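You operate a simulated robot arm through the tools that you are given. There is no shell and no other tool.

The job below is to be done with a simulated robot arm. You get a single attempt, and the scene is never put back.

## Task
Glue the 250 g/m card onto the grey card and roll it flat.
Fine: on the end table; brush glue from the glue box over the grey card with the teal brush; roll with the teal hand roller; shut the box; put both tools back. Set down upright: brush, teal hand roller. A coat counts when it lies all over at full strength: go over it till it gets no stronger.

It is judged by the outcome, as a careful person would: the job done as asked, and still so three seconds after it is handed in. It fails if anything else is knocked over, pushed out of place, dropped, spilled or broken.

## Robot
A 6-joint arm with a two-finger parallel gripper, fixed in place. Base frame: the origin is on the floor under the middle of its stand, x ahead of it, y to its left, z up; the work surface is at about z = 0.84. Units: m, degrees, N and s.
With the tool pointing down near the work surface it reaches from about 0.26 to 0.68 m from the base axis. Its first joint turns from -66.0 to 66.0 degrees. Payload 2.9 kg.
The tool frame sits at the grasp point between the pads (the TCP): z along the fingers, y along the line on which they close. The tips reach 0.03 m beyond it. Largest opening 0.11 m; finger width 0.02, thickness 0.01; the body of the gripper, 0.048 by 0.112 m, starts 0.055 m behind the TCP.
Orientation is that of the tool frame in the base frame, as a unit quaternion [x, y, z, w]. With the fingers straight down and closing along the base's y, the tool's x points along the base's -x, its y along +y and its z along -z.

## Interface
- The arm moves only by the tool jog_arm. Its argument "steps" is text: rows parted by semicolons, each of 6 numbers parted by spaces: the shift along the base's x, y, z in units of 150 mm (1.0 is 150 mm), then the turn, a rotation vector about the base's x, y, z in units of 120 degrees (1.0 is 120 degrees). In form: x y z rx ry rz; .... A call has 1 to 20 rows; each row is the pose to reach, as a shift and turn from the pose commanded when the call began. "grip" is the finger opening in m, from 0 to 0.11, set as the call begins (left out, the last holds). A call with a number of a shift or a turn outside -1 to 1 is refused whole. Rows are played at 5 a second. More than 0.05 m and 8.6 degrees between two rows, or a gripper value outside its range, and nothing of the call is played. Where a pose cannot be reached the arm comes as near as it can. A force on the tool above 60 N (or 10 N above the force at the start of the call, whichever is more), or a blocked arm, ends the call early, and 0.2 s more pass. Each finger travels about 0.108 m/s and halts on what it meets, pressing with about 38 N; the grip force reading is that of the motor and also rises with nothing between the fingers. The clock runs only during rows and for 0.2 s after the last one: add rows that repeat a pose to give the fingers time. It gives the time, the measured TCP pose, the force on the tool (base axes), the opening and the grip force at its end, in the units of the frame above (readings bear some noise), with the torque about the TCP (base axes, N m) and any sound that the robot's microphone picked up.
- Cameras (640 x 400 px; columns grow to the right, rows downward): "scene" is fixed at [0.0748, 0.4342, 1.3815]; the picture's right is [-0.75, -0.66, 0.00], its down [-0.39, 0.45, -0.81] and it looks along [0.53, -0.61, -0.59] (base axes); focal length 306 px, centre (320, 200). "wrist" rides on the gripper at [0.072, 0.017, -0.103] in the tool frame; the picture's right is [-0.23, 0.97, 0.00], its down [-0.76, -0.18, -0.62] and it looks along [-0.61, -0.14, 0.78] (tool axes); focal length 222 px, centre (320, 200). There is no depth. A picture from a camera that has moved, and an enlarged one, comes with that camera's place and axes in the base frame and with its lens.
- get_image(camera): a new picture of that camera. It takes no simulated time.
- zoom(camera, box): a new picture of the part [left, top, right, bottom] of that camera's present view, enlarged. It takes no simulated time.
- hand_in(): hands the job in; it is judged then, once.

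Places have to be worked out from the pictures, the camera data and where the tool is seen. Open the gripper and draw the arm clear of the work before you hand the job in, unless the task says otherwise.

The tools are called after "Emit:" as a command line: name --argument value ..., lists and objects as JSON in quotes. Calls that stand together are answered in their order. jog_arm: Moves the arm, as the interface text tells. Its arguments: {"type":"object","properties":{"steps":{"type":"string"},"grip":{"type":"number"}},"required":["steps"]} The other tools are called the same way: get_image (camera) takes a picture; zoom (camera, box) takes an enlarged picture of a part of a camera's view; hand_in () hands the job in.

At the start:

```text
time_s: 0.0
tool_pos: [0.4392, -0.0032, 1.1874]
ee_rot: [0.0, 1.0, 0.001, 0.0]
wrist_force: [-0.1, 0.0, -0.1]
ft_torque: [0.01, 0.01, -0.02]
grip_width: 0.1102
grip_force: 0.0
```

scene: 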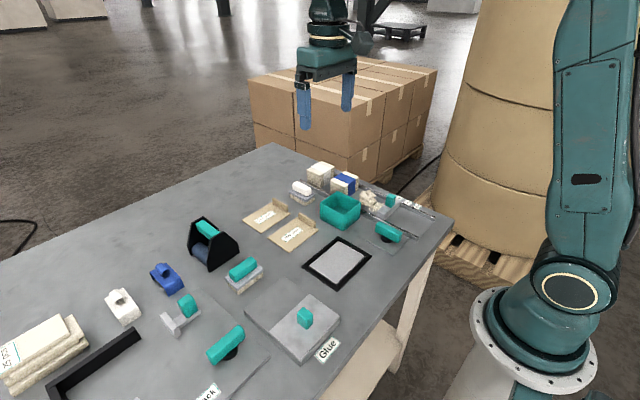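
wrist: 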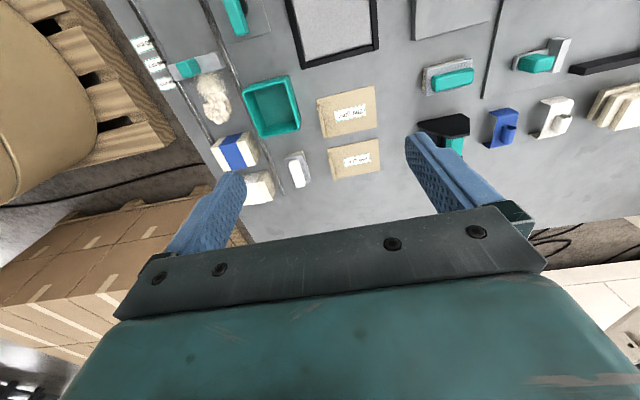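

I'll begin by examining the scene in detail with zooms before moving anything.

Emit:
zoom --camera "scene" --box '[220, 150, 460, 300]'

Emit:
zoom --camera "scene" --box '[0, 250, 240, 400]'

Emit:
zoom --camera "scene" --box '[140, 200, 380, 350]'

Emit:
zoom --camera "scene" --box '[120, 280, 360, 400]'

Emit:
zoom --camera "wrist" --box '[120, 0, 400, 200]'

Emit:
zoom --camera "wrist" --box '[360, 0, 640, 200]'

```text
2.67 times, centred on (340, 225) of scene
camera zoom: at [0.0748, 0.4342, 1.3815], right [-0.75, -0.66, 0.0], down [-0.39, 0.45, -0.81], along [0.53, -0.61, -0.59], focal length 816 px, centre (267, 133)
```

zoom: 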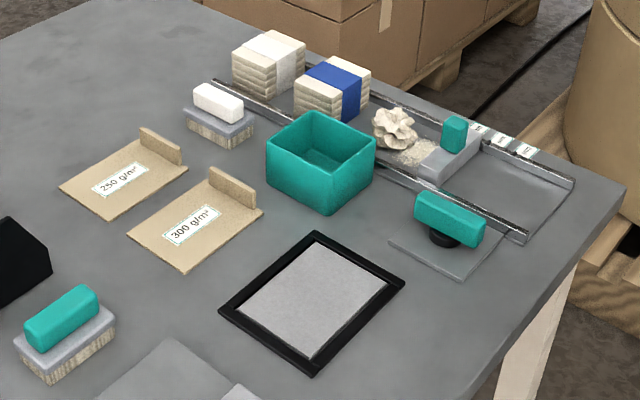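

```text
2.67 times, centred on (120, 325) of scene
camera zoom: at [0.0748, 0.4342, 1.3815], right [-0.75, -0.66, 0.0], down [-0.39, 0.45, -0.81], along [0.53, -0.61, -0.59], focal length 816 px, centre (853, -133)
```

zoom: 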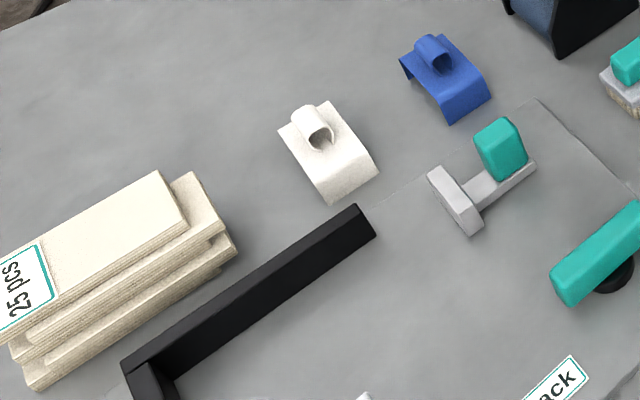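

```text
2.67 times, centred on (260, 275) of scene
camera zoom: at [0.0748, 0.4342, 1.3815], right [-0.75, -0.66, 0.0], down [-0.39, 0.45, -0.81], along [0.53, -0.61, -0.59], focal length 816 px, centre (480, 0)
```

zoom: 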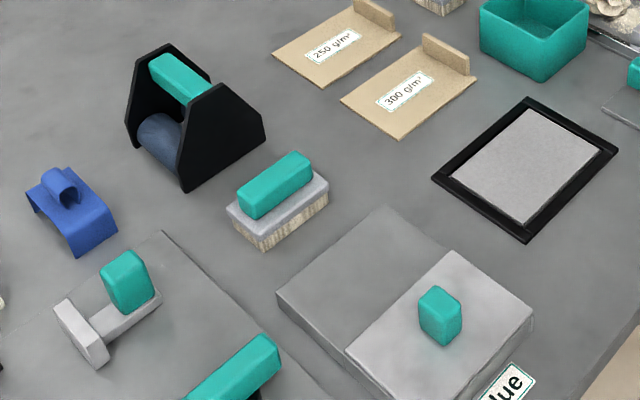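

```text
2.67 times, centred on (240, 340) of scene
camera zoom: at [0.0748, 0.4342, 1.3815], right [-0.75, -0.66, 0.0], down [-0.39, 0.45, -0.81], along [0.53, -0.61, -0.59], focal length 816 px, centre (533, -173)
```

zoom: 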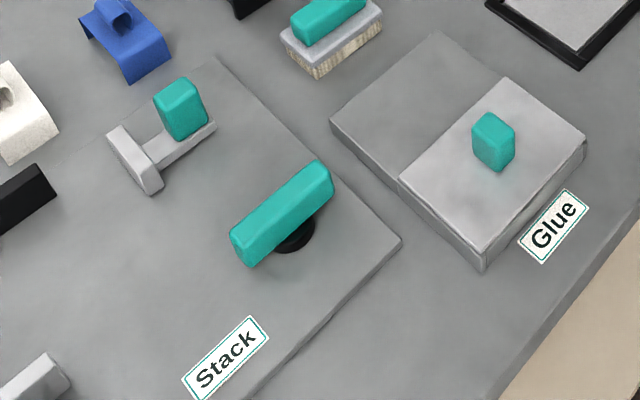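

```text
2.00 times, centred on (260, 100) of wrist
camera zoom: at [0.3652, 0.015, 1.2917], right [0.23, 0.97, 0.0], down [0.76, -0.18, 0.62], along [0.61, -0.14, -0.78], focal length 444 px, centre (440, 400)
```

zoom: 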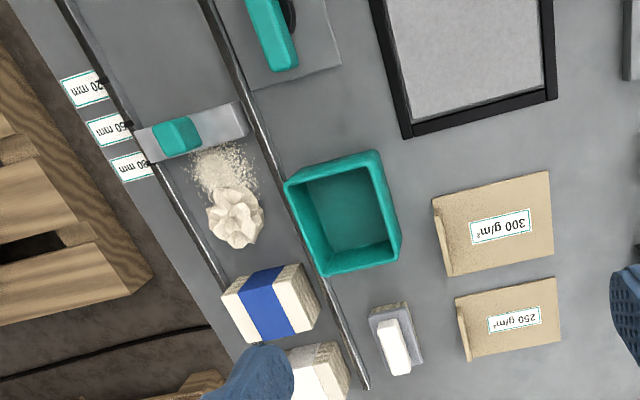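

```text
2.00 times, centred on (500, 100) of wrist
camera zoom: at [0.3652, 0.015, 1.2917], right [0.23, 0.97, 0.0], down [0.76, -0.18, 0.62], along [0.61, -0.14, -0.78], focal length 444 px, centre (-40, 400)
```

zoom: 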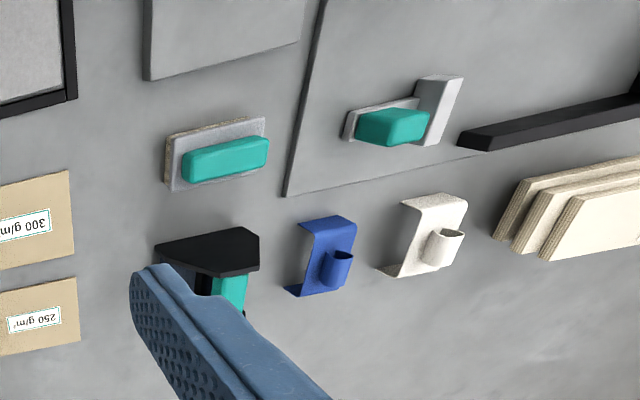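

The overview shows the glue box near (0.31, 0.21), the framed grey card near (0.36, 0.04), the teal brush near (0.48, 0.22), the teal roller near (0.60, 0.22) and the 250 card near (0.62, 0.04). I'll zoom in tighter on each one to understand how it is shaped.

Emit:
zoom --camera "scene" --box '[235, 270, 355, 370]'

Emit:
zoom --camera "scene" --box '[175, 205, 275, 300]'

Emit:
zoom --camera "scene" --box '[235, 185, 385, 295]'

Emit:
zoom --camera "scene" --box '[140, 280, 260, 380]'

```text
4.00 times, centred on (295, 320) of scene
camera zoom: at [0.0748, 0.4342, 1.3815], right [-0.75, -0.66, 0.0], down [-0.39, 0.45, -0.81], along [0.53, -0.61, -0.59], focal length 1225 px, centre (420, -280)
```

zoom: 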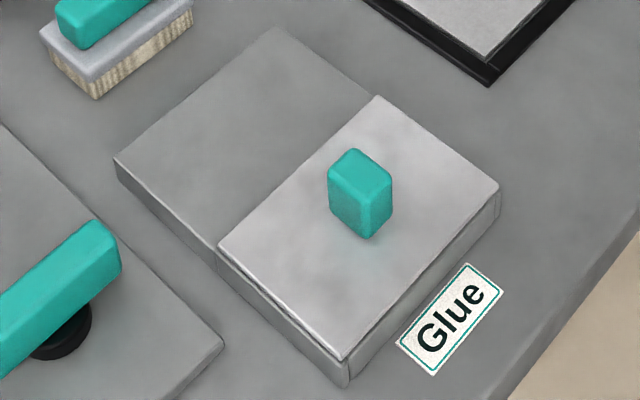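

```text
4.21 times, centred on (225, 252) of scene
camera zoom: at [0.0748, 0.4342, 1.3815], right [-0.75, -0.66, 0.0], down [-0.39, 0.45, -0.81], along [0.53, -0.61, -0.59], focal length 1289 px, centre (720, -21)
```

zoom: 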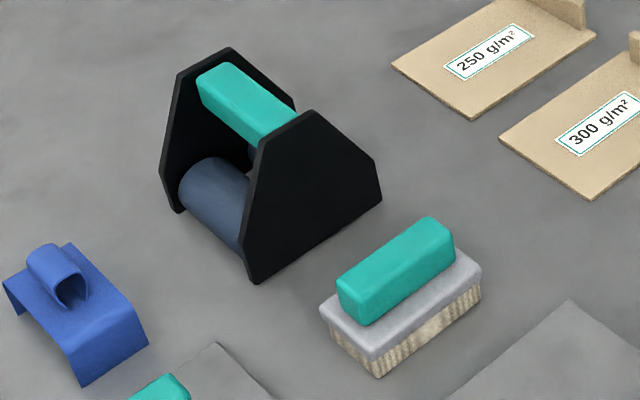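

```text
3.64 times, centred on (310, 240) of scene
camera zoom: at [0.0748, 0.4342, 1.3815], right [-0.75, -0.66, 0.0], down [-0.39, 0.45, -0.81], along [0.53, -0.61, -0.59], focal length 1114 px, centre (356, 54)
```

zoom: 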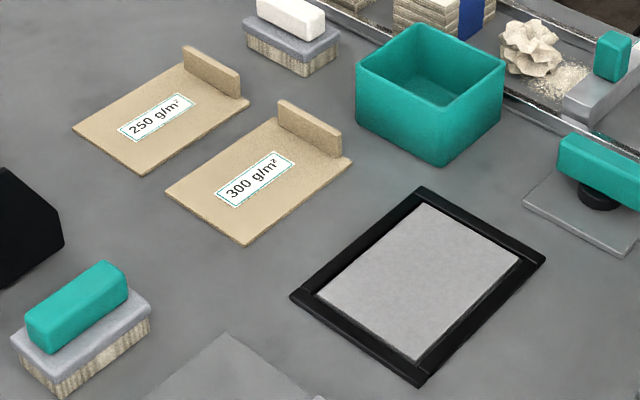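

```text
4.00 times, centred on (200, 330) of scene
camera zoom: at [0.0748, 0.4342, 1.3815], right [-0.75, -0.66, 0.0], down [-0.39, 0.45, -0.81], along [0.53, -0.61, -0.59], focal length 1225 px, centre (800, -320)
```

zoom: 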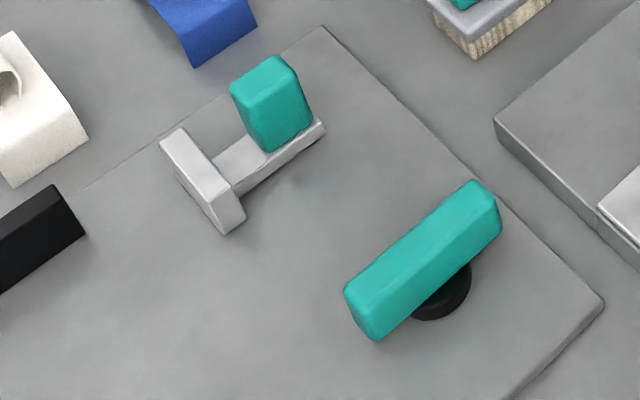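

The glue box appears to be axis-aligned: its lid sits on the near half (x≈0.265–0.342, y≈0.16–0.267) and a flat deck for it to slide onto lies at higher x. I'll raise the view over to the left side to look at the brush, roller and box with the wrist camera.

Emit:
jog_arm --steps "0 0.25 -0.15 0 0 0; 0 0.5 -0.3 0 0 0; 0 0.75 -0.45 0 0 0; 0 1.0 -0.6 0 0 0; 0 1.0 -0.6 0 0 0" --grip 0.11

Emit:
get_image --camera "wrist"

Emit:
get_image --camera "scene"

```text
time_s: 1.2
tool_pos: [0.4388, 0.1479, 1.0986]
ee_rot: [0.0, 1.0, 0.0, 0.0]
wrist_force: [1.1, 0.6, 0.2]
ft_torque: [0.0, 0.02, 0.02]
grip_width: 0.11
grip_force: 0.1
```

```text
taken
camera wrist: at [0.365, 0.1664, 1.2022], right [0.23, 0.97, 0.0], down [0.76, -0.18, 0.62], along [0.61, -0.14, -0.78], focal length 222 px, centre (320, 200)
```

wrist: 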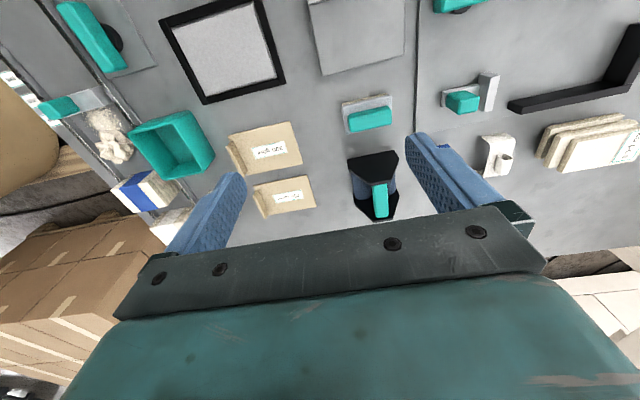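

```text
taken
```

scene: 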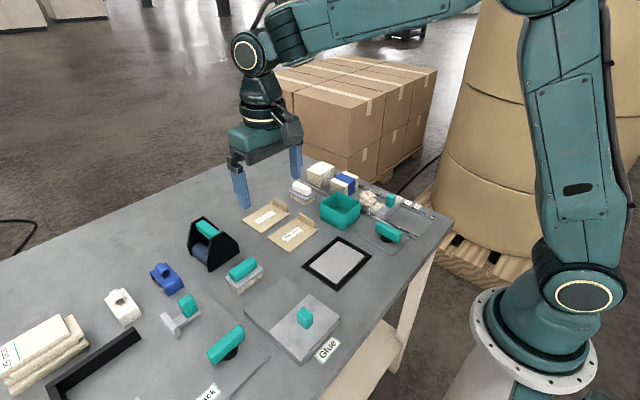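

Emit:
zoom --camera "wrist" --box '[320, 80, 440, 230]'

Emit:
zoom --camera "wrist" --box '[210, 100, 330, 225]'

Emit:
zoom --camera "wrist" --box '[150, 0, 430, 120]'

```text
2.67 times, centred on (380, 155) of wrist
camera zoom: at [0.365, 0.1664, 1.2022], right [0.23, 0.97, 0.0], down [0.76, -0.18, 0.62], along [0.61, -0.14, -0.78], focal length 592 px, centre (160, 320)
```

zoom: 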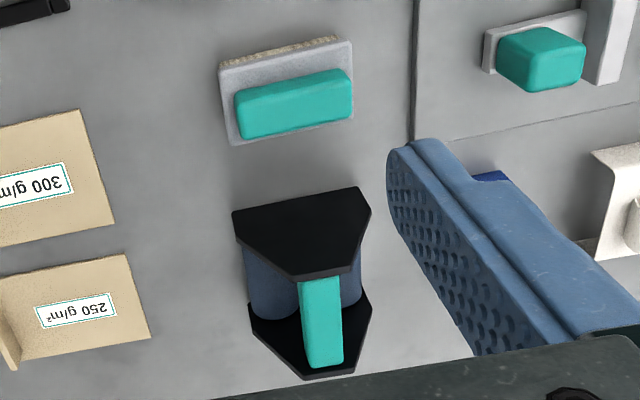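

```text
3.20 times, centred on (270, 162) of wrist
camera zoom: at [0.365, 0.1664, 1.2022], right [0.23, 0.97, 0.0], down [0.76, -0.18, 0.62], along [0.61, -0.14, -0.78], focal length 711 px, centre (480, 320)
```

zoom: 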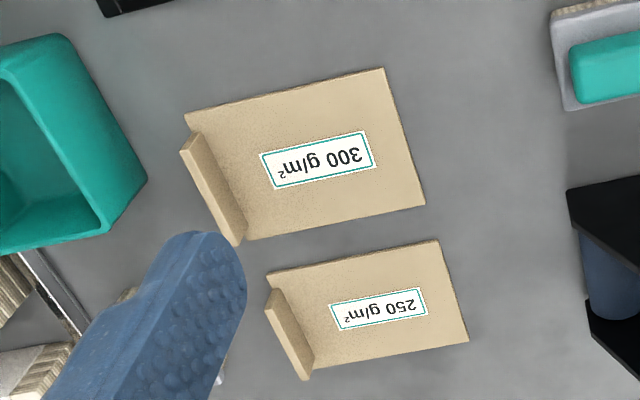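

```text
2.29 times, centred on (290, 60) of wrist
camera zoom: at [0.365, 0.1664, 1.2022], right [0.23, 0.97, 0.0], down [0.76, -0.18, 0.62], along [0.61, -0.14, -0.78], focal length 508 px, centre (389, 520)
```

zoom: 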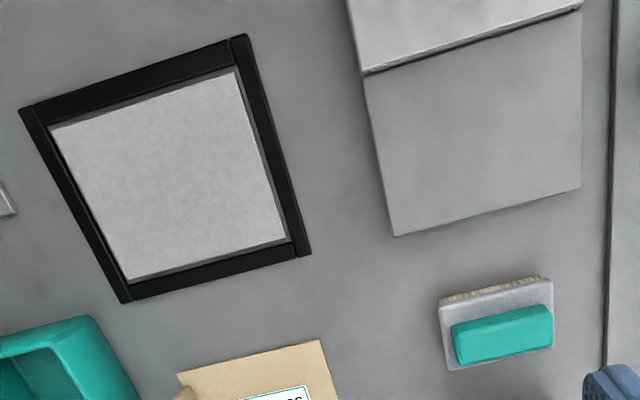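

The roller is two black plates with the handle along x and a cylinder in between, and the brush handle runs along y. Next I'll move over the glue box for a close look at its lid and knob.

Emit:
jog_arm --steps "-0.231 0.104 -0.131 0 0 0; -0.462 0.207 -0.262 0 0 0; -0.694 0.311 -0.393 0 0 0; -0.925 0.414 -0.524 0 0 0; -0.925 0.414 -0.524 0 0 0"

Emit:
get_image --camera "wrist"

Emit:
zoom --camera "scene" --box '[200, 220, 400, 370]'

```text
time_s: 2.4
tool_pos: [0.2971, 0.2077, 1.0178]
ee_rot: [-0.001, 1.0, 0.0, 0.0]
wrist_force: [0.3, -0.1, 1.1]
ft_torque: [-0.02, -0.04, 0.03]
grip_width: 0.1101
grip_force: 0.1
```

```text
taken
camera wrist: at [0.2239, 0.2254, 1.1228], right [0.23, 0.97, 0.0], down [0.76, -0.18, 0.62], along [0.61, -0.14, -0.78], focal length 222 px, centre (320, 200)
```

wrist: 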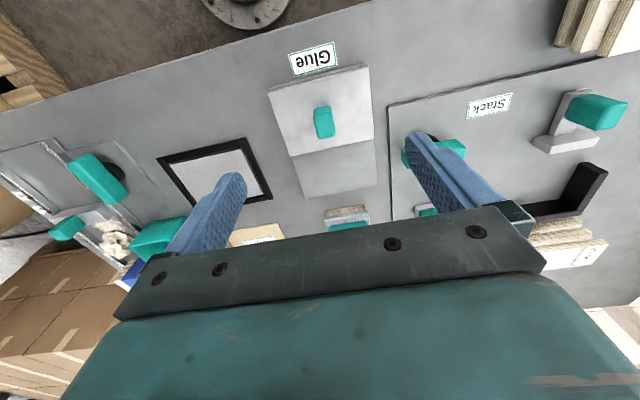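

```text
2.67 times, centred on (300, 295) of scene
camera zoom: at [0.0748, 0.4342, 1.3815], right [-0.75, -0.66, 0.0], down [-0.39, 0.45, -0.81], along [0.53, -0.61, -0.59], focal length 816 px, centre (373, -53)
```

zoom: 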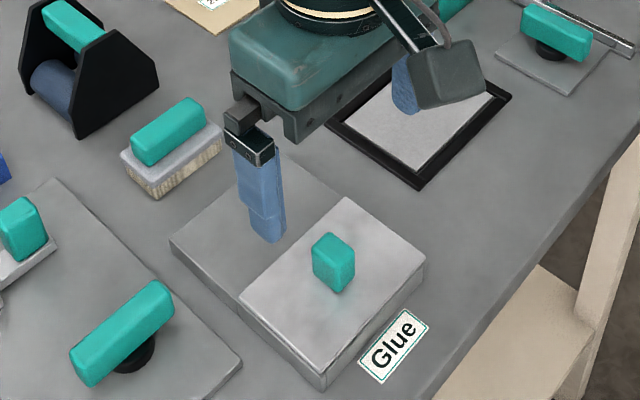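

Emit:
zoom --camera "wrist" --box '[250, 40, 400, 210]'

Emit:
zoom --camera "wrist" --box '[140, 120, 300, 250]'

```text
2.35 times, centred on (325, 125) of wrist
camera zoom: at [0.2239, 0.2254, 1.1228], right [0.23, 0.97, 0.0], down [0.76, -0.18, 0.62], along [0.61, -0.14, -0.78], focal length 523 px, centre (308, 376)
```

zoom: 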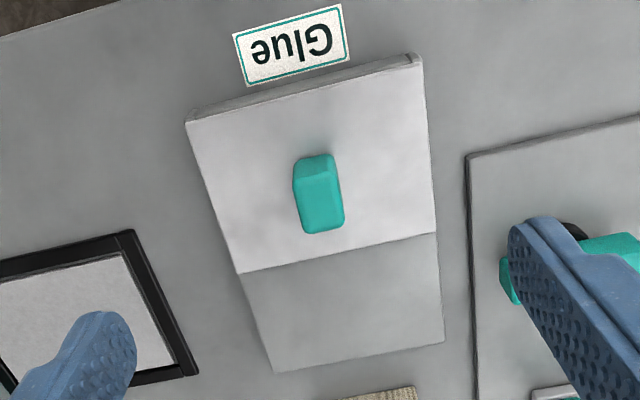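

```text
3.08 times, centred on (220, 185) of wrist
camera zoom: at [0.2239, 0.2254, 1.1228], right [0.23, 0.97, 0.0], down [0.76, -0.18, 0.62], along [0.61, -0.14, -0.78], focal length 684 px, centre (628, 246)
```

zoom: 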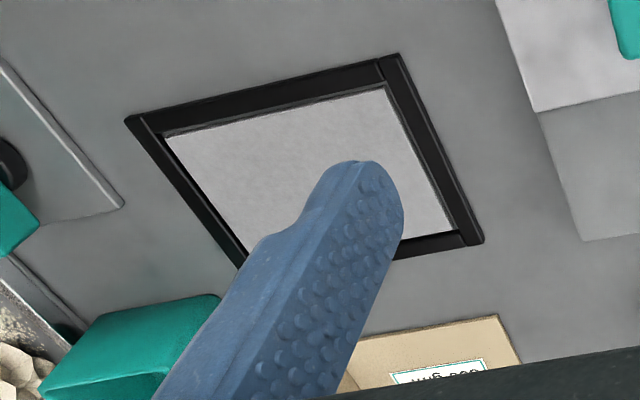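

The box spans x≈0.268–0.422 and y≈0.156–0.266, and its lid (with the knob near (0.309, 0.211), top z≈0.88) covers the near half. I'll lower to just above the knob with the fingers opened to 0.06 and check alignment.

Emit:
jog_arm --steps "0.022 0.005 -0.2 0 0 0; 0.045 0.01 -0.4 0 0 0; 0.067 0.015 -0.58 0 0 0; 0.067 0.015 -0.58 0 0 0" --grip 0.06

Emit:
zoom --camera "wrist" --box '[200, 60, 480, 235]'

Emit:
zoom --camera "scene" --box '[230, 250, 370, 370]'

```text
time_s: 3.4
tool_pos: [0.3092, 0.2085, 0.9297]
ee_rot: [0.0, 1.0, 0.0, 0.0]
wrist_force: [-0.1, 0.0, 0.1]
ft_torque: [-0.01, -0.02, 0.01]
grip_width: 0.0601
grip_force: 0.0
```

```text
2.29 times, centred on (340, 148) of wrist
camera zoom: at [0.236, 0.2263, 1.0338], right [0.23, 0.97, 0.0], down [0.76, -0.18, 0.62], along [0.61, -0.14, -0.78], focal length 508 px, centre (274, 320)
```

zoom: 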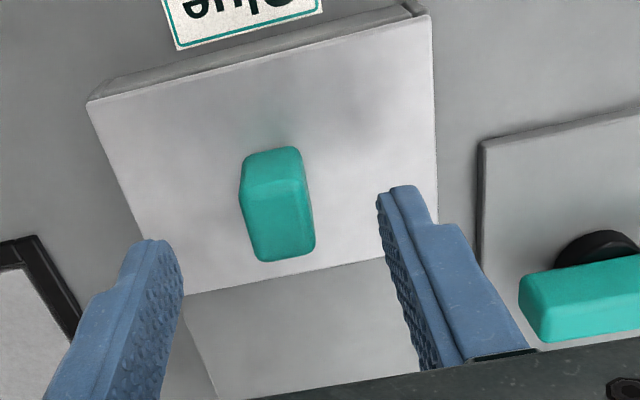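

```text
3.33 times, centred on (300, 310) of scene
camera zoom: at [0.0748, 0.4342, 1.3815], right [-0.75, -0.66, 0.0], down [-0.39, 0.45, -0.81], along [0.53, -0.61, -0.59], focal length 1021 px, centre (387, -167)
```

zoom: 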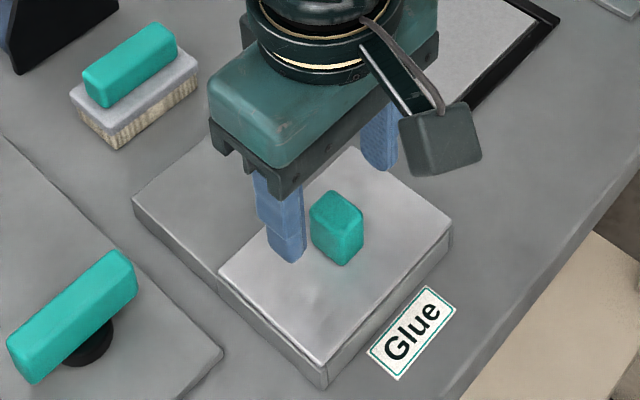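

The knob lies midway between the fingers in y and its top is at about z=0.89. I'll lower about 34 mm so the tips flank the knob just above the lid, then close.

Emit:
jog_arm --steps "0 0.007 -0.11 0 0 0; 0 0.007 -0.22 0 0 0; 0 0.007 -0.22 0 0 0"

Emit:
zoom --camera "scene" --box '[230, 250, 370, 370]'

```text
time_s: 4.2
tool_pos: [0.3123, 0.209, 0.8973]
ee_rot: [0.0, 1.0, 0.0, 0.0]
wrist_force: [0.6, 0.3, 0.3]
ft_torque: [0.01, 0.0, 0.0]
grip_width: 0.0601
grip_force: 0.0
```

```text
3.33 times, centred on (300, 310) of scene
camera zoom: at [0.0748, 0.4342, 1.3815], right [-0.75, -0.66, 0.0], down [-0.39, 0.45, -0.81], along [0.53, -0.61, -0.59], focal length 1021 px, centre (387, -167)
```

zoom: 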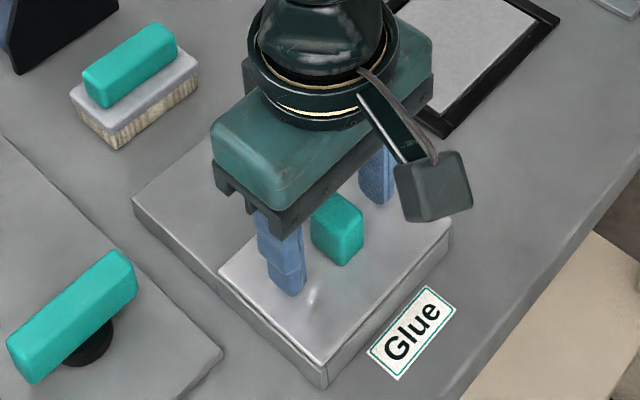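

The fingers straddle the knob and no contact force shows. I'll close on the knob now.

Emit:
jog_arm --steps "0 0 0 0 0 0; 0 0 0 0 0 0; 0 0 0 0 0 0; 0 0 0 0 0 0" --grip 0.0

Emit:
zoom --camera "scene" --box '[230, 250, 370, 370]'

```text
time_s: 5.2
tool_pos: [0.3122, 0.209, 0.8973]
ee_rot: [-0.001, 1.0, 0.001, 0.0]
wrist_force: [0.0, 12.4, -8.1]
ft_torque: [0.09, 0.02, -0.3]
grip_width: 0.0201
grip_force: 44.6
```

```text
3.33 times, centred on (300, 310) of scene
camera zoom: at [0.0749, 0.4345, 1.3813], right [-0.75, -0.66, 0.0], down [-0.39, 0.45, -0.81], along [0.53, -0.61, -0.59], focal length 1021 px, centre (387, -167)
```

zoom: 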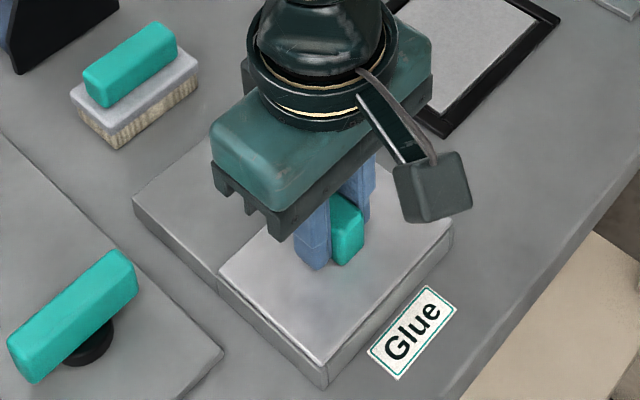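

The knob is held at 0.020 m, with about 12 N on the tool toward +y, so the lid is guided and my grip is slightly off-centre. I'll relieve it by 1.5 mm in y and try a small slide toward +x.

Emit:
jog_arm --steps "0 0.01 0 0 0 0; 0.03 0.01 0 0 0 0; 0.06 0.01 0 0 0 0; 0.1 0.01 0 0 0 0; 0.1 0.01 0 0 0 0"

Emit:
zoom --camera "scene" --box '[230, 250, 370, 370]'

```text
time_s: 6.4
tool_pos: [0.3253, 0.2093, 0.8982]
ee_rot: [0.002, 1.0, -0.004, -0.002]
wrist_force: [0.4, -29.3, -21.8]
ft_torque: [0.95, -0.69, 0.29]
grip_width: 0.0198
grip_force: 44.7
```

```text
3.33 times, centred on (300, 310) of scene
camera zoom: at [0.075, 0.4335, 1.3817], right [-0.75, -0.66, 0.0], down [-0.39, 0.45, -0.81], along [0.53, -0.61, -0.59], focal length 1021 px, centre (387, -167)
```

zoom: 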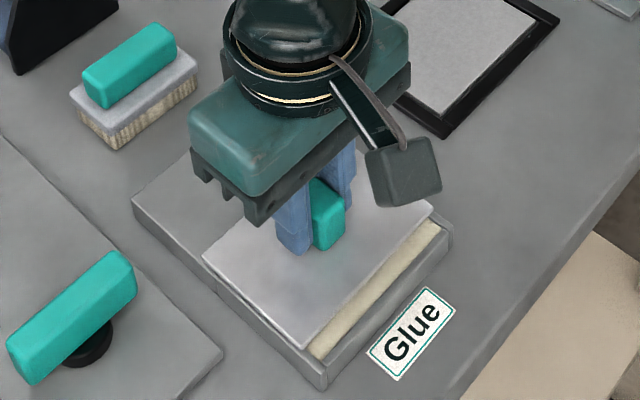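

The lid slides and exposes cream glue. The y force has swung to −29 N, so I'll ease back 1 mm in y and 0.7 mm in z and carry on sliding in small rows.

Emit:
jog_arm --steps "0 -0.007 -0.005 0 0 0; 0.06 -0.007 -0.005 0 0 0; 0.12 -0.007 -0.005 0 0 0; 0.18 -0.007 -0.005 0 0 0; 0.2 -0.007 -0.005 0 0 0"

Emit:
zoom --camera "scene" --box '[230, 250, 370, 370]'

```text
time_s: 7.6
tool_pos: [0.3561, 0.2107, 0.8968]
ee_rot: [0.001, 1.0, -0.002, 0.0]
wrist_force: [-1.2, -29.5, -4.2]
ft_torque: [0.41, 0.93, 0.57]
grip_width: 0.0198
grip_force: 45.3
```

```text
3.33 times, centred on (300, 310) of scene
camera zoom: at [0.0749, 0.4335, 1.3817], right [-0.75, -0.66, 0.0], down [-0.39, 0.45, -0.81], along [0.53, -0.61, -0.59], focal length 1021 px, centre (387, -167)
```

zoom: 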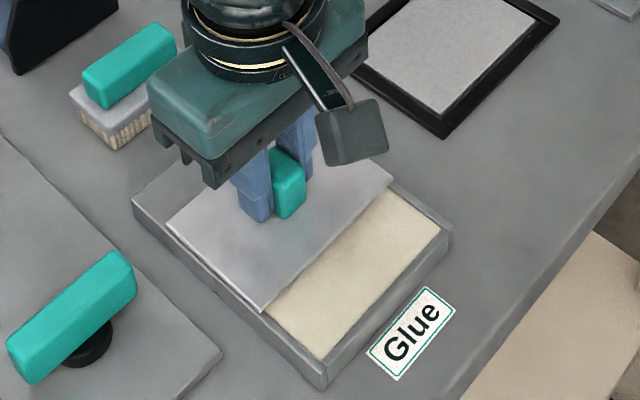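

It continues to slide smoothly, about 45 mm so far. I'll ease y another 1 mm and slide the remaining ~33 mm, watching the force.

Emit:
jog_arm --steps "0 -0.008 0 0 0 0; 0.06 -0.008 0 0 0 0; 0.12 -0.008 0 0 0 0; 0.17 -0.008 0 0 0 0; 0.2 -0.008 0 0 0 0; 0.2 -0.008 0 0 0 0"

Emit:
zoom --camera "scene" --box '[230, 250, 370, 370]'

```text
time_s: 9.0
tool_pos: [0.3837, 0.2103, 0.8974]
ee_rot: [0.001, 1.0, -0.001, -0.001]
wrist_force: [1.4, -21.5, -30.7]
ft_torque: [0.52, -0.91, 0.39]
grip_width: 0.0201
grip_force: 44.8
```

```text
3.33 times, centred on (300, 310) of scene
camera zoom: at [0.0752, 0.4338, 1.3816], right [-0.75, -0.66, 0.0], down [-0.39, 0.45, -0.81], along [0.53, -0.61, -0.59], focal length 1021 px, centre (387, -167)
```

zoom: 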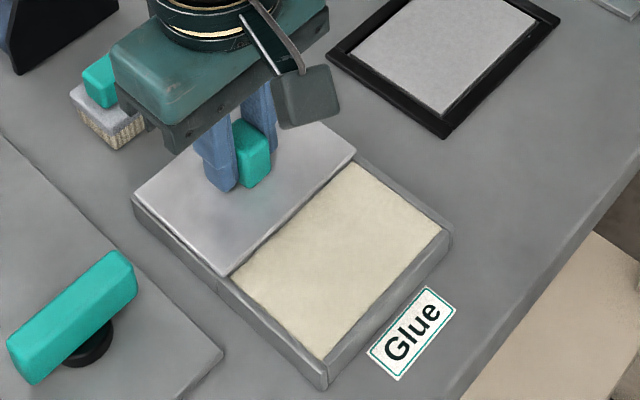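

The lid is nearly fully on the deck and the glue well is open (about x 0.272–0.343, y 0.162–0.259). I'll nudge 4 mm further to find the stop while easing the residual forces.

Emit:
jog_arm --steps "0 -0.006 -0.006 0 0 0; 0.015 -0.006 -0.006 0 0 0; 0.03 -0.006 -0.006 0 0 0; 0.03 -0.006 -0.006 0 0 0"

Emit:
zoom --camera "scene" --box '[230, 250, 370, 370]'

```text
time_s: 10.0
tool_pos: [0.3887, 0.2094, 0.8974]
ee_rot: [-0.001, 1.0, 0.0, -0.001]
wrist_force: [-0.5, -20.0, -3.7]
ft_torque: [0.01, 1.44, 0.2]
grip_width: 0.0198
grip_force: 45.1
```

```text
3.33 times, centred on (300, 310) of scene
camera zoom: at [0.0749, 0.4337, 1.3816], right [-0.75, -0.66, 0.0], down [-0.39, 0.45, -0.81], along [0.53, -0.61, -0.59], focal length 1021 px, centre (387, -167)
```

zoom: 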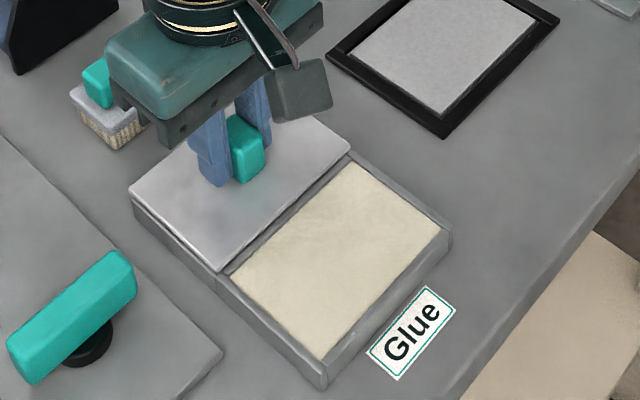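

The well is now fully uncovered with its far rim visible. I'll release the knob and rise straight up.

Emit:
jog_arm --steps "0 0 0 0 0 0; 0 0 0 0 0 0; 0 0 0.1 0 0 0; 0 0 0.35 0 0 0; 0 0 0.65 0 0 0; 0 0 0.9 0 0 0; 0 0 0.9 0 0 0" --grip 0.05

Emit:
get_image --camera "scene"

Emit:
get_image --camera "wrist"

```text
time_s: 11.6
tool_pos: [0.389, 0.2117, 1.0314]
ee_rot: [0.0, 1.0, 0.0, -0.001]
wrist_force: [-0.1, -0.2, 0.5]
ft_torque: [0.01, -0.03, 0.0]
grip_width: 0.0501
grip_force: 0.2
```

```text
taken
```

scene: 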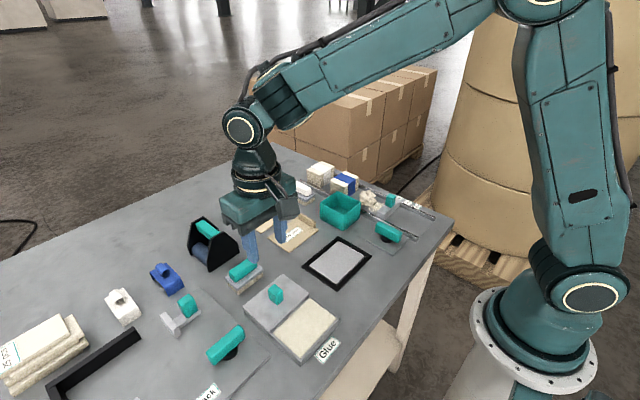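

```text
taken
camera wrist: at [0.3142, 0.2303, 1.1358], right [0.23, 0.97, 0.0], down [0.76, -0.18, 0.62], along [0.61, -0.14, -0.78], focal length 222 px, centre (320, 200)
```

wrist: 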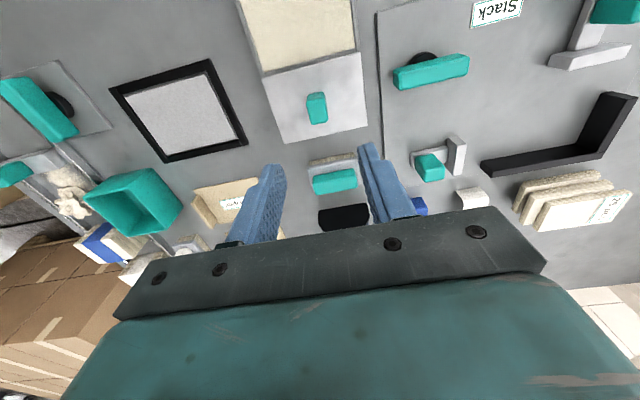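

Next comes the brush. I'll zoom on it from both cameras to measure its handle and block.

Emit:
zoom --camera "wrist" --box '[280, 130, 390, 210]'

Emit:
zoom --camera "scene" --box '[210, 250, 280, 300]'

Emit:
zoom --camera "wrist" --box '[90, 40, 270, 180]'

```text
5.00 times, centred on (335, 170) of wrist
camera zoom: at [0.3142, 0.2303, 1.1358], right [0.23, 0.97, 0.0], down [0.76, -0.18, 0.62], along [0.61, -0.14, -0.78], focal length 1111 px, centre (245, 350)
```

zoom: 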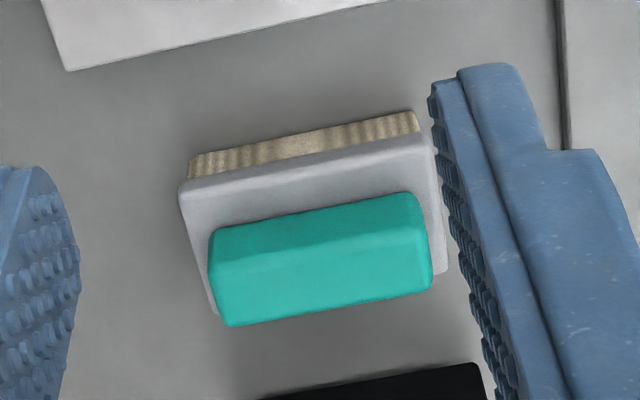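

```text
8.00 times, centred on (245, 275) of scene
camera zoom: at [0.0748, 0.4342, 1.3815], right [-0.75, -0.66, 0.0], down [-0.39, 0.45, -0.81], along [0.53, -0.61, -0.59], focal length 2450 px, centre (920, -400)
```

zoom: 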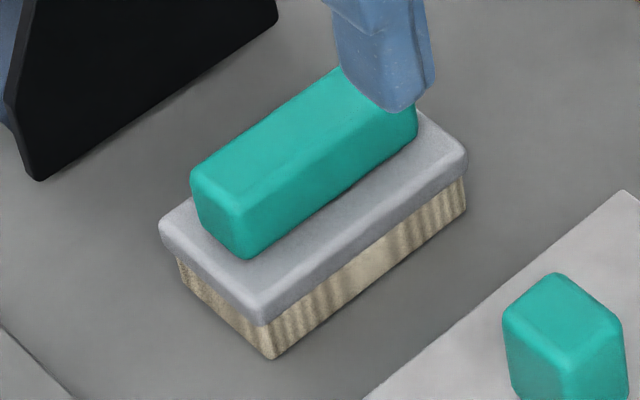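

```text
2.86 times, centred on (180, 110) of wrist
camera zoom: at [0.3142, 0.2303, 1.1358], right [0.23, 0.97, 0.0], down [0.76, -0.18, 0.62], along [0.61, -0.14, -0.78], focal length 635 px, centre (720, 457)
```

zoom: 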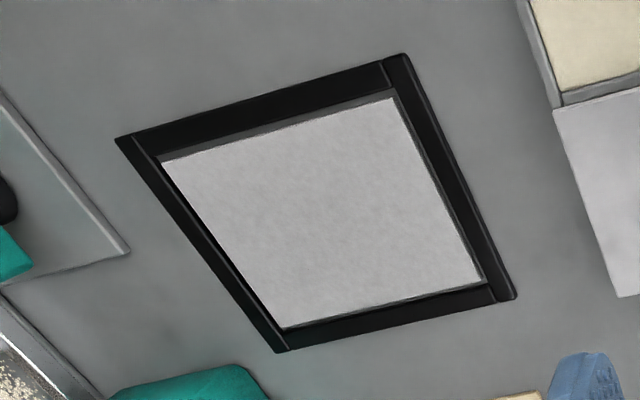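

The brush handle is about 57 mm long in y and 20 mm wide in x, centred near (0.488, 0.211), with its top at z≈0.886 and the block top at z≈0.866. I'll hover above it with the fingers open to 0.085 so I can grip the handle end to end, and check.

Emit:
jog_arm --steps "0.22 0.003 -0.14 0 0 0; 0.44 0.006 -0.28 0 0 0; 0.658 0.008 -0.42 0 0 0; 0.658 0.008 -0.58 0 0 0; 0.658 0.008 -0.58 0 0 0" --grip 0.085

Emit:
zoom --camera "wrist" --box '[180, 60, 480, 240]'

Emit:
zoom --camera "scene" --box '[180, 200, 300, 300]'

```text
time_s: 12.8
tool_pos: [0.4901, 0.2123, 0.9474]
ee_rot: [0.001, 1.0, -0.001, 0.0]
wrist_force: [-0.4, -0.1, -0.1]
ft_torque: [-0.01, 0.0, 0.01]
grip_width: 0.0847
grip_force: 0.2
```

```text
2.13 times, centred on (330, 150) of wrist
camera zoom: at [0.4158, 0.2302, 1.0505], right [0.23, 0.97, 0.0], down [0.76, -0.18, 0.62], along [0.61, -0.14, -0.78], focal length 474 px, centre (299, 307)
```

zoom: 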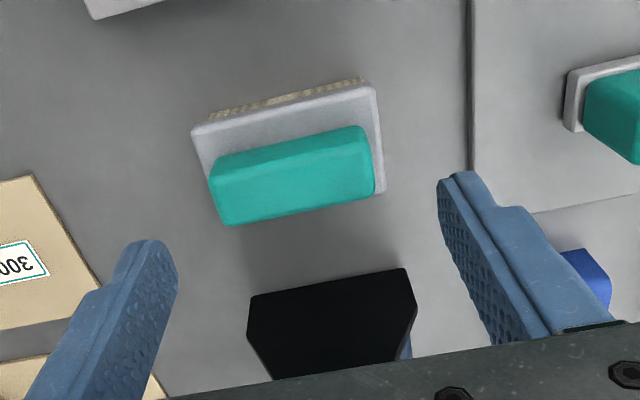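

```text
4.00 times, centred on (240, 250) of scene
camera zoom: at [0.0748, 0.4342, 1.3815], right [-0.75, -0.66, 0.0], down [-0.39, 0.45, -0.81], along [0.53, -0.61, -0.59], focal length 1225 px, centre (640, 0)
```

zoom: 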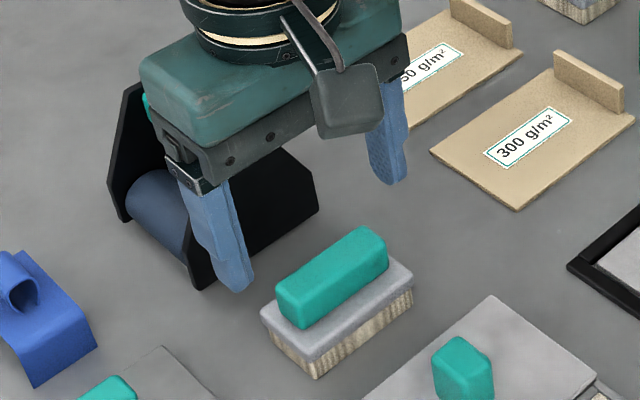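

The brush is between the fingers, about 2 mm nearer to me in x and 1 mm toward −y than the grasp centre. I'll correct that and lower so the tips end just above the block.

Emit:
jog_arm --steps "-0.015 -0.007 -0.1 0 0 0; -0.015 -0.007 -0.2 0 0 0; -0.015 -0.007 -0.3 0 0 0; -0.015 -0.007 -0.3 0 0 0"

Emit:
zoom --camera "wrist" --box '[200, 80, 440, 240]'

Emit:
zoom --camera "scene" --box '[200, 220, 290, 300]'

```text
time_s: 13.8
tool_pos: [0.4857, 0.2111, 0.9014]
ee_rot: [0.0, 1.0, 0.0, -0.001]
wrist_force: [-0.3, 0.8, 0.3]
ft_torque: [0.01, -0.01, -0.02]
grip_width: 0.0849
grip_force: 0.1
```

```text
2.50 times, centred on (320, 160) of wrist
camera zoom: at [0.413, 0.2287, 1.0059], right [0.23, 0.97, 0.0], down [0.76, -0.18, 0.62], along [0.61, -0.14, -0.78], focal length 555 px, centre (320, 300)
```

zoom: 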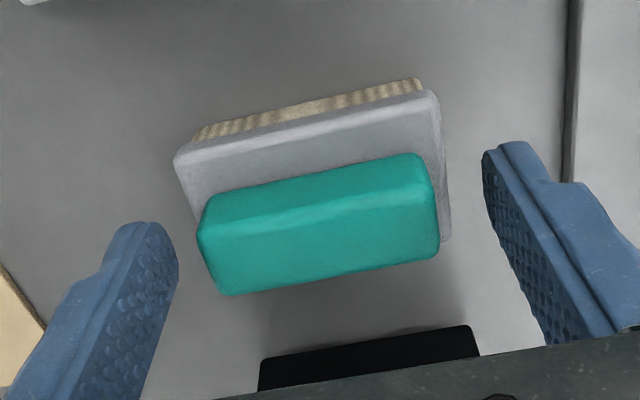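

```text
5.00 times, centred on (245, 260) of scene
camera zoom: at [0.0748, 0.4342, 1.3815], right [-0.75, -0.66, 0.0], down [-0.39, 0.45, -0.81], along [0.53, -0.61, -0.59], focal length 1531 px, centre (695, -100)
```

zoom: 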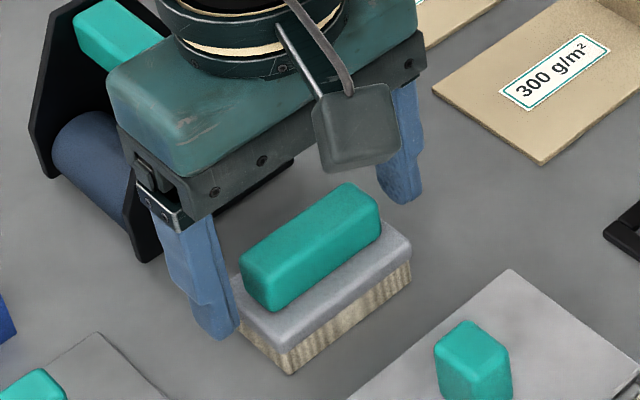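

The handle is centred between the fingers in both directions. I'll lower 2 mm more and close.

Emit:
jog_arm --steps "0 0 -0.013 0 0 0; 0 0 -0.013 0 0 0"

Emit:
jog_arm --steps "0 0 0 0 0 0; 0 0 0 0 0 0; 0 0 0 0 0 0; 0 0 0 0 0 0" --grip 0.0

Emit:
zoom --camera "wrist" --box '[200, 80, 440, 240]'

Emit:
zoom --camera "scene" --box '[200, 220, 290, 300]'

```text
time_s: 14.4
tool_pos: [0.487, 0.2121, 0.901]
ee_rot: [0.0, 1.0, -0.001, 0.0]
wrist_force: [0.3, -0.5, 1.4]
ft_torque: [0.03, -0.02, 0.01]
grip_width: 0.0851
grip_force: 0.1
```

```text
time_s: 15.4
tool_pos: [0.4861, 0.211, 0.8996]
ee_rot: [0.0, 1.0, 0.0, 0.0]
wrist_force: [0.6, 0.0, -0.5]
ft_torque: [-0.01, -0.02, 0.02]
grip_width: 0.0589
grip_force: 37.9
```

```text
2.50 times, centred on (320, 160) of wrist
camera zoom: at [0.4129, 0.2287, 1.0038], right [0.23, 0.97, 0.0], down [0.76, -0.18, 0.62], along [0.61, -0.14, -0.78], focal length 555 px, centre (320, 300)
```

zoom: 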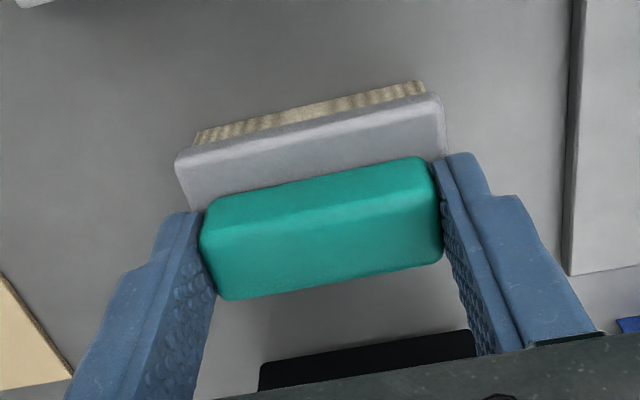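

```text
5.00 times, centred on (245, 260) of scene
camera zoom: at [0.0748, 0.4342, 1.3815], right [-0.75, -0.66, 0.0], down [-0.39, 0.45, -0.81], along [0.53, -0.61, -0.59], focal length 1531 px, centre (695, -100)
```

zoom: 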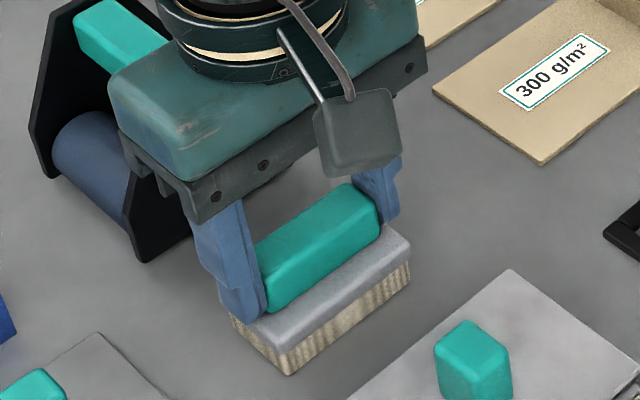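

The brush is held (width 0.059); I'll treat this as its home pose for the return. I'll lift 0.105 m and move back toward the glue well.

Emit:
jog_arm --steps "0 0 0.07 0 0 0; 0 0 0.25 0 0 0; 0 0 0.5 0 0 0; 0 0 0.7 0 0 0; -0.25 0 0.7 0 0 0; -0.5 0 0.7 0 0 0; -0.75 0 0.7 0 0 0; -1 0 0.7 0 0 0; -1 0 0.7 0 0 0"

Emit:
get_image --camera "wrist"

Emit:
zoom --camera "scene" --box '[200, 220, 380, 370]'

```text
time_s: 17.4
tool_pos: [0.3366, 0.2107, 1.006]
ee_rot: [0.0, 1.0, 0.0, 0.001]
wrist_force: [-0.6, 0.1, -0.1]
ft_torque: [0.03, 0.0, 0.01]
grip_width: 0.0593
grip_force: 38.0
```

```text
taken
camera wrist: at [0.2622, 0.2281, 1.1108], right [0.23, 0.97, 0.0], down [0.76, -0.18, 0.62], along [0.61, -0.14, -0.78], focal length 222 px, centre (320, 200)
```

wrist: 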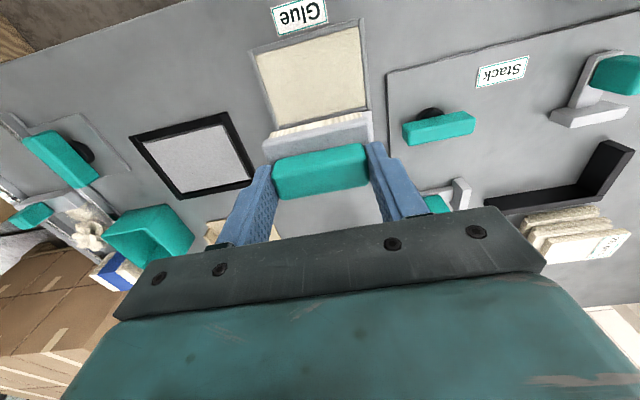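

```text
2.67 times, centred on (290, 295) of scene
camera zoom: at [0.0748, 0.4342, 1.3815], right [-0.75, -0.66, 0.0], down [-0.39, 0.45, -0.81], along [0.53, -0.61, -0.59], focal length 816 px, centre (400, -53)
```

zoom: 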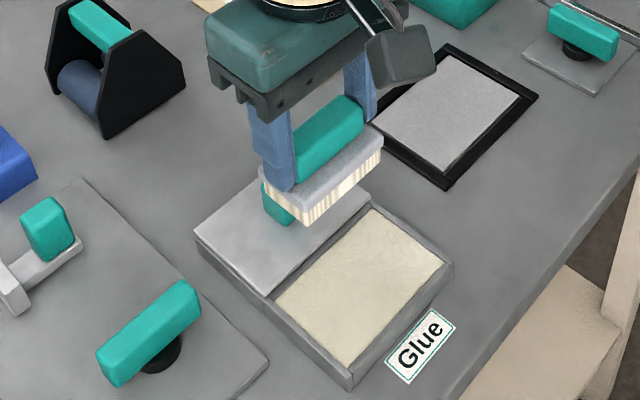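

The brush hangs level in the grip. I'll zoom to get the glue well's exact inner edges from this pose.

Emit:
zoom --camera "wrist" --box '[230, 0, 410, 150]'

Emit:
zoom --camera "wrist" --box '[110, 90, 270, 210]'

```text
2.67 times, centred on (320, 75) of wrist
camera zoom: at [0.2622, 0.2281, 1.1108], right [0.23, 0.97, 0.0], down [0.76, -0.18, 0.62], along [0.61, -0.14, -0.78], focal length 592 px, centre (320, 533)
```

zoom: 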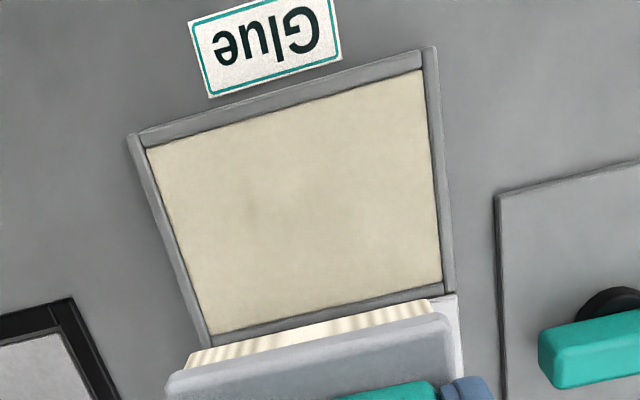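

```text
3.33 times, centred on (190, 150) of wrist
camera zoom: at [0.2622, 0.2281, 1.1108], right [0.23, 0.97, 0.0], down [0.76, -0.18, 0.62], along [0.61, -0.14, -0.78], focal length 740 px, centre (753, 367)
```

zoom: 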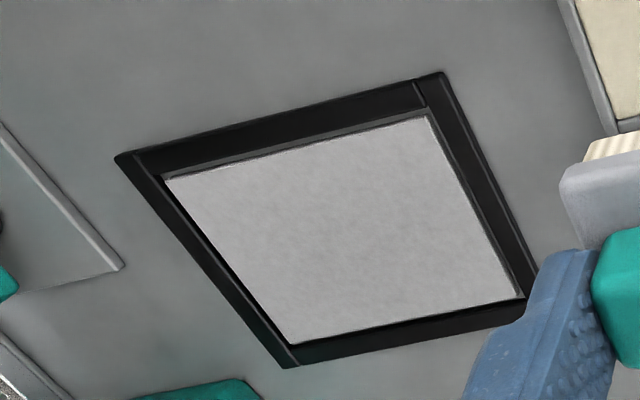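

In this view the glue well is centred at (0.308, 0.211), 26 mm back from the brush, and the grey card at about (0.369, 0.035). I'll centre the brush over the well and lower until its bottom is ~22 mm above the table.

Emit:
jog_arm --steps "-0.175 0 0 0 0 0; -0.175 0 -0.2 0 0 0; -0.175 0 -0.4 0 0 0; -0.175 0 -0.55 0 0 0; -0.175 0 -0.55 0 0 0"

Emit:
zoom --camera "scene" --box '[230, 250, 370, 370]'

Emit:
zoom --camera "wrist" --box '[200, 40, 440, 240]'

```text
time_s: 18.6
tool_pos: [0.3101, 0.2119, 0.9208]
ee_rot: [0.0, 1.0, 0.0, 0.0]
wrist_force: [0.1, -0.2, 0.2]
ft_torque: [0.0, -0.01, 0.02]
grip_width: 0.0592
grip_force: 37.8
```

```text
3.33 times, centred on (300, 310) of scene
camera zoom: at [0.0748, 0.4342, 1.3815], right [-0.75, -0.66, 0.0], down [-0.39, 0.45, -0.81], along [0.53, -0.61, -0.59], focal length 1021 px, centre (387, -167)
```

zoom: 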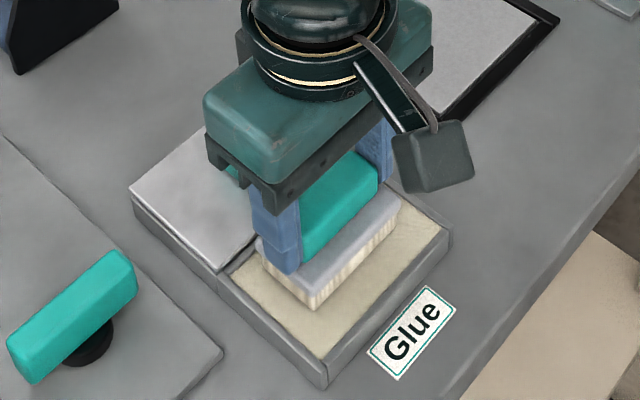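

```text
2.00 times, centred on (320, 140) of wrist
camera zoom: at [0.2368, 0.2293, 1.0251], right [0.23, 0.97, 0.0], down [0.76, -0.18, 0.62], along [0.61, -0.14, -0.78], focal length 444 px, centre (320, 320)
```

zoom: 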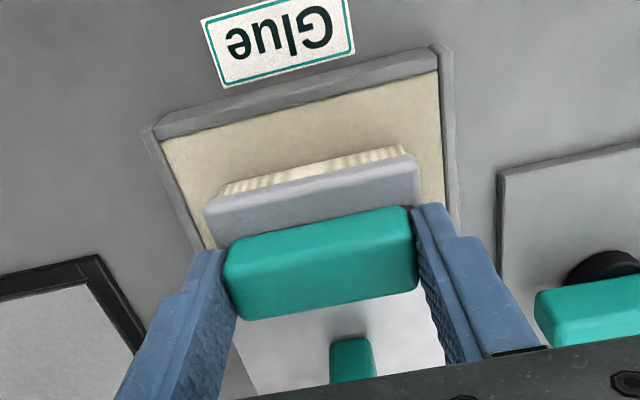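

The brush is well inside the well's outline. I'll lower 10 mm in small rows and read the force.

Emit:
jog_arm --steps "0 0 -0.02 0 0 0; 0 0 -0.04 0 0 0; 0 0 -0.06 0 0 0; 0 0 -0.067 0 0 0; 0 0 -0.067 0 0 0"

Emit:
zoom --camera "scene" --box '[250, 270, 350, 360]'

```text
time_s: 19.5
tool_pos: [0.3115, 0.2116, 0.9151]
ee_rot: [0.001, 1.0, 0.002, 0.003]
wrist_force: [-0.6, -1.1, 9.6]
ft_torque: [-0.26, 0.12, -0.04]
grip_width: 0.0589
grip_force: 37.7
stopped in row 4: the force on the tool passed its limit at 68 N (the readings are from after the stop); the commanded pose is now the measured one
```

```text
4.44 times, centred on (300, 315) of scene
camera zoom: at [0.0747, 0.4341, 1.3815], right [-0.75, -0.66, 0.0], down [-0.39, 0.45, -0.81], along [0.53, -0.61, -0.59], focal length 1361 px, centre (409, -311)
```

zoom: 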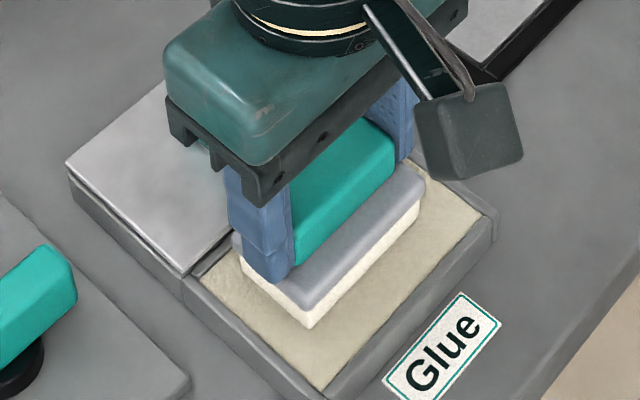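

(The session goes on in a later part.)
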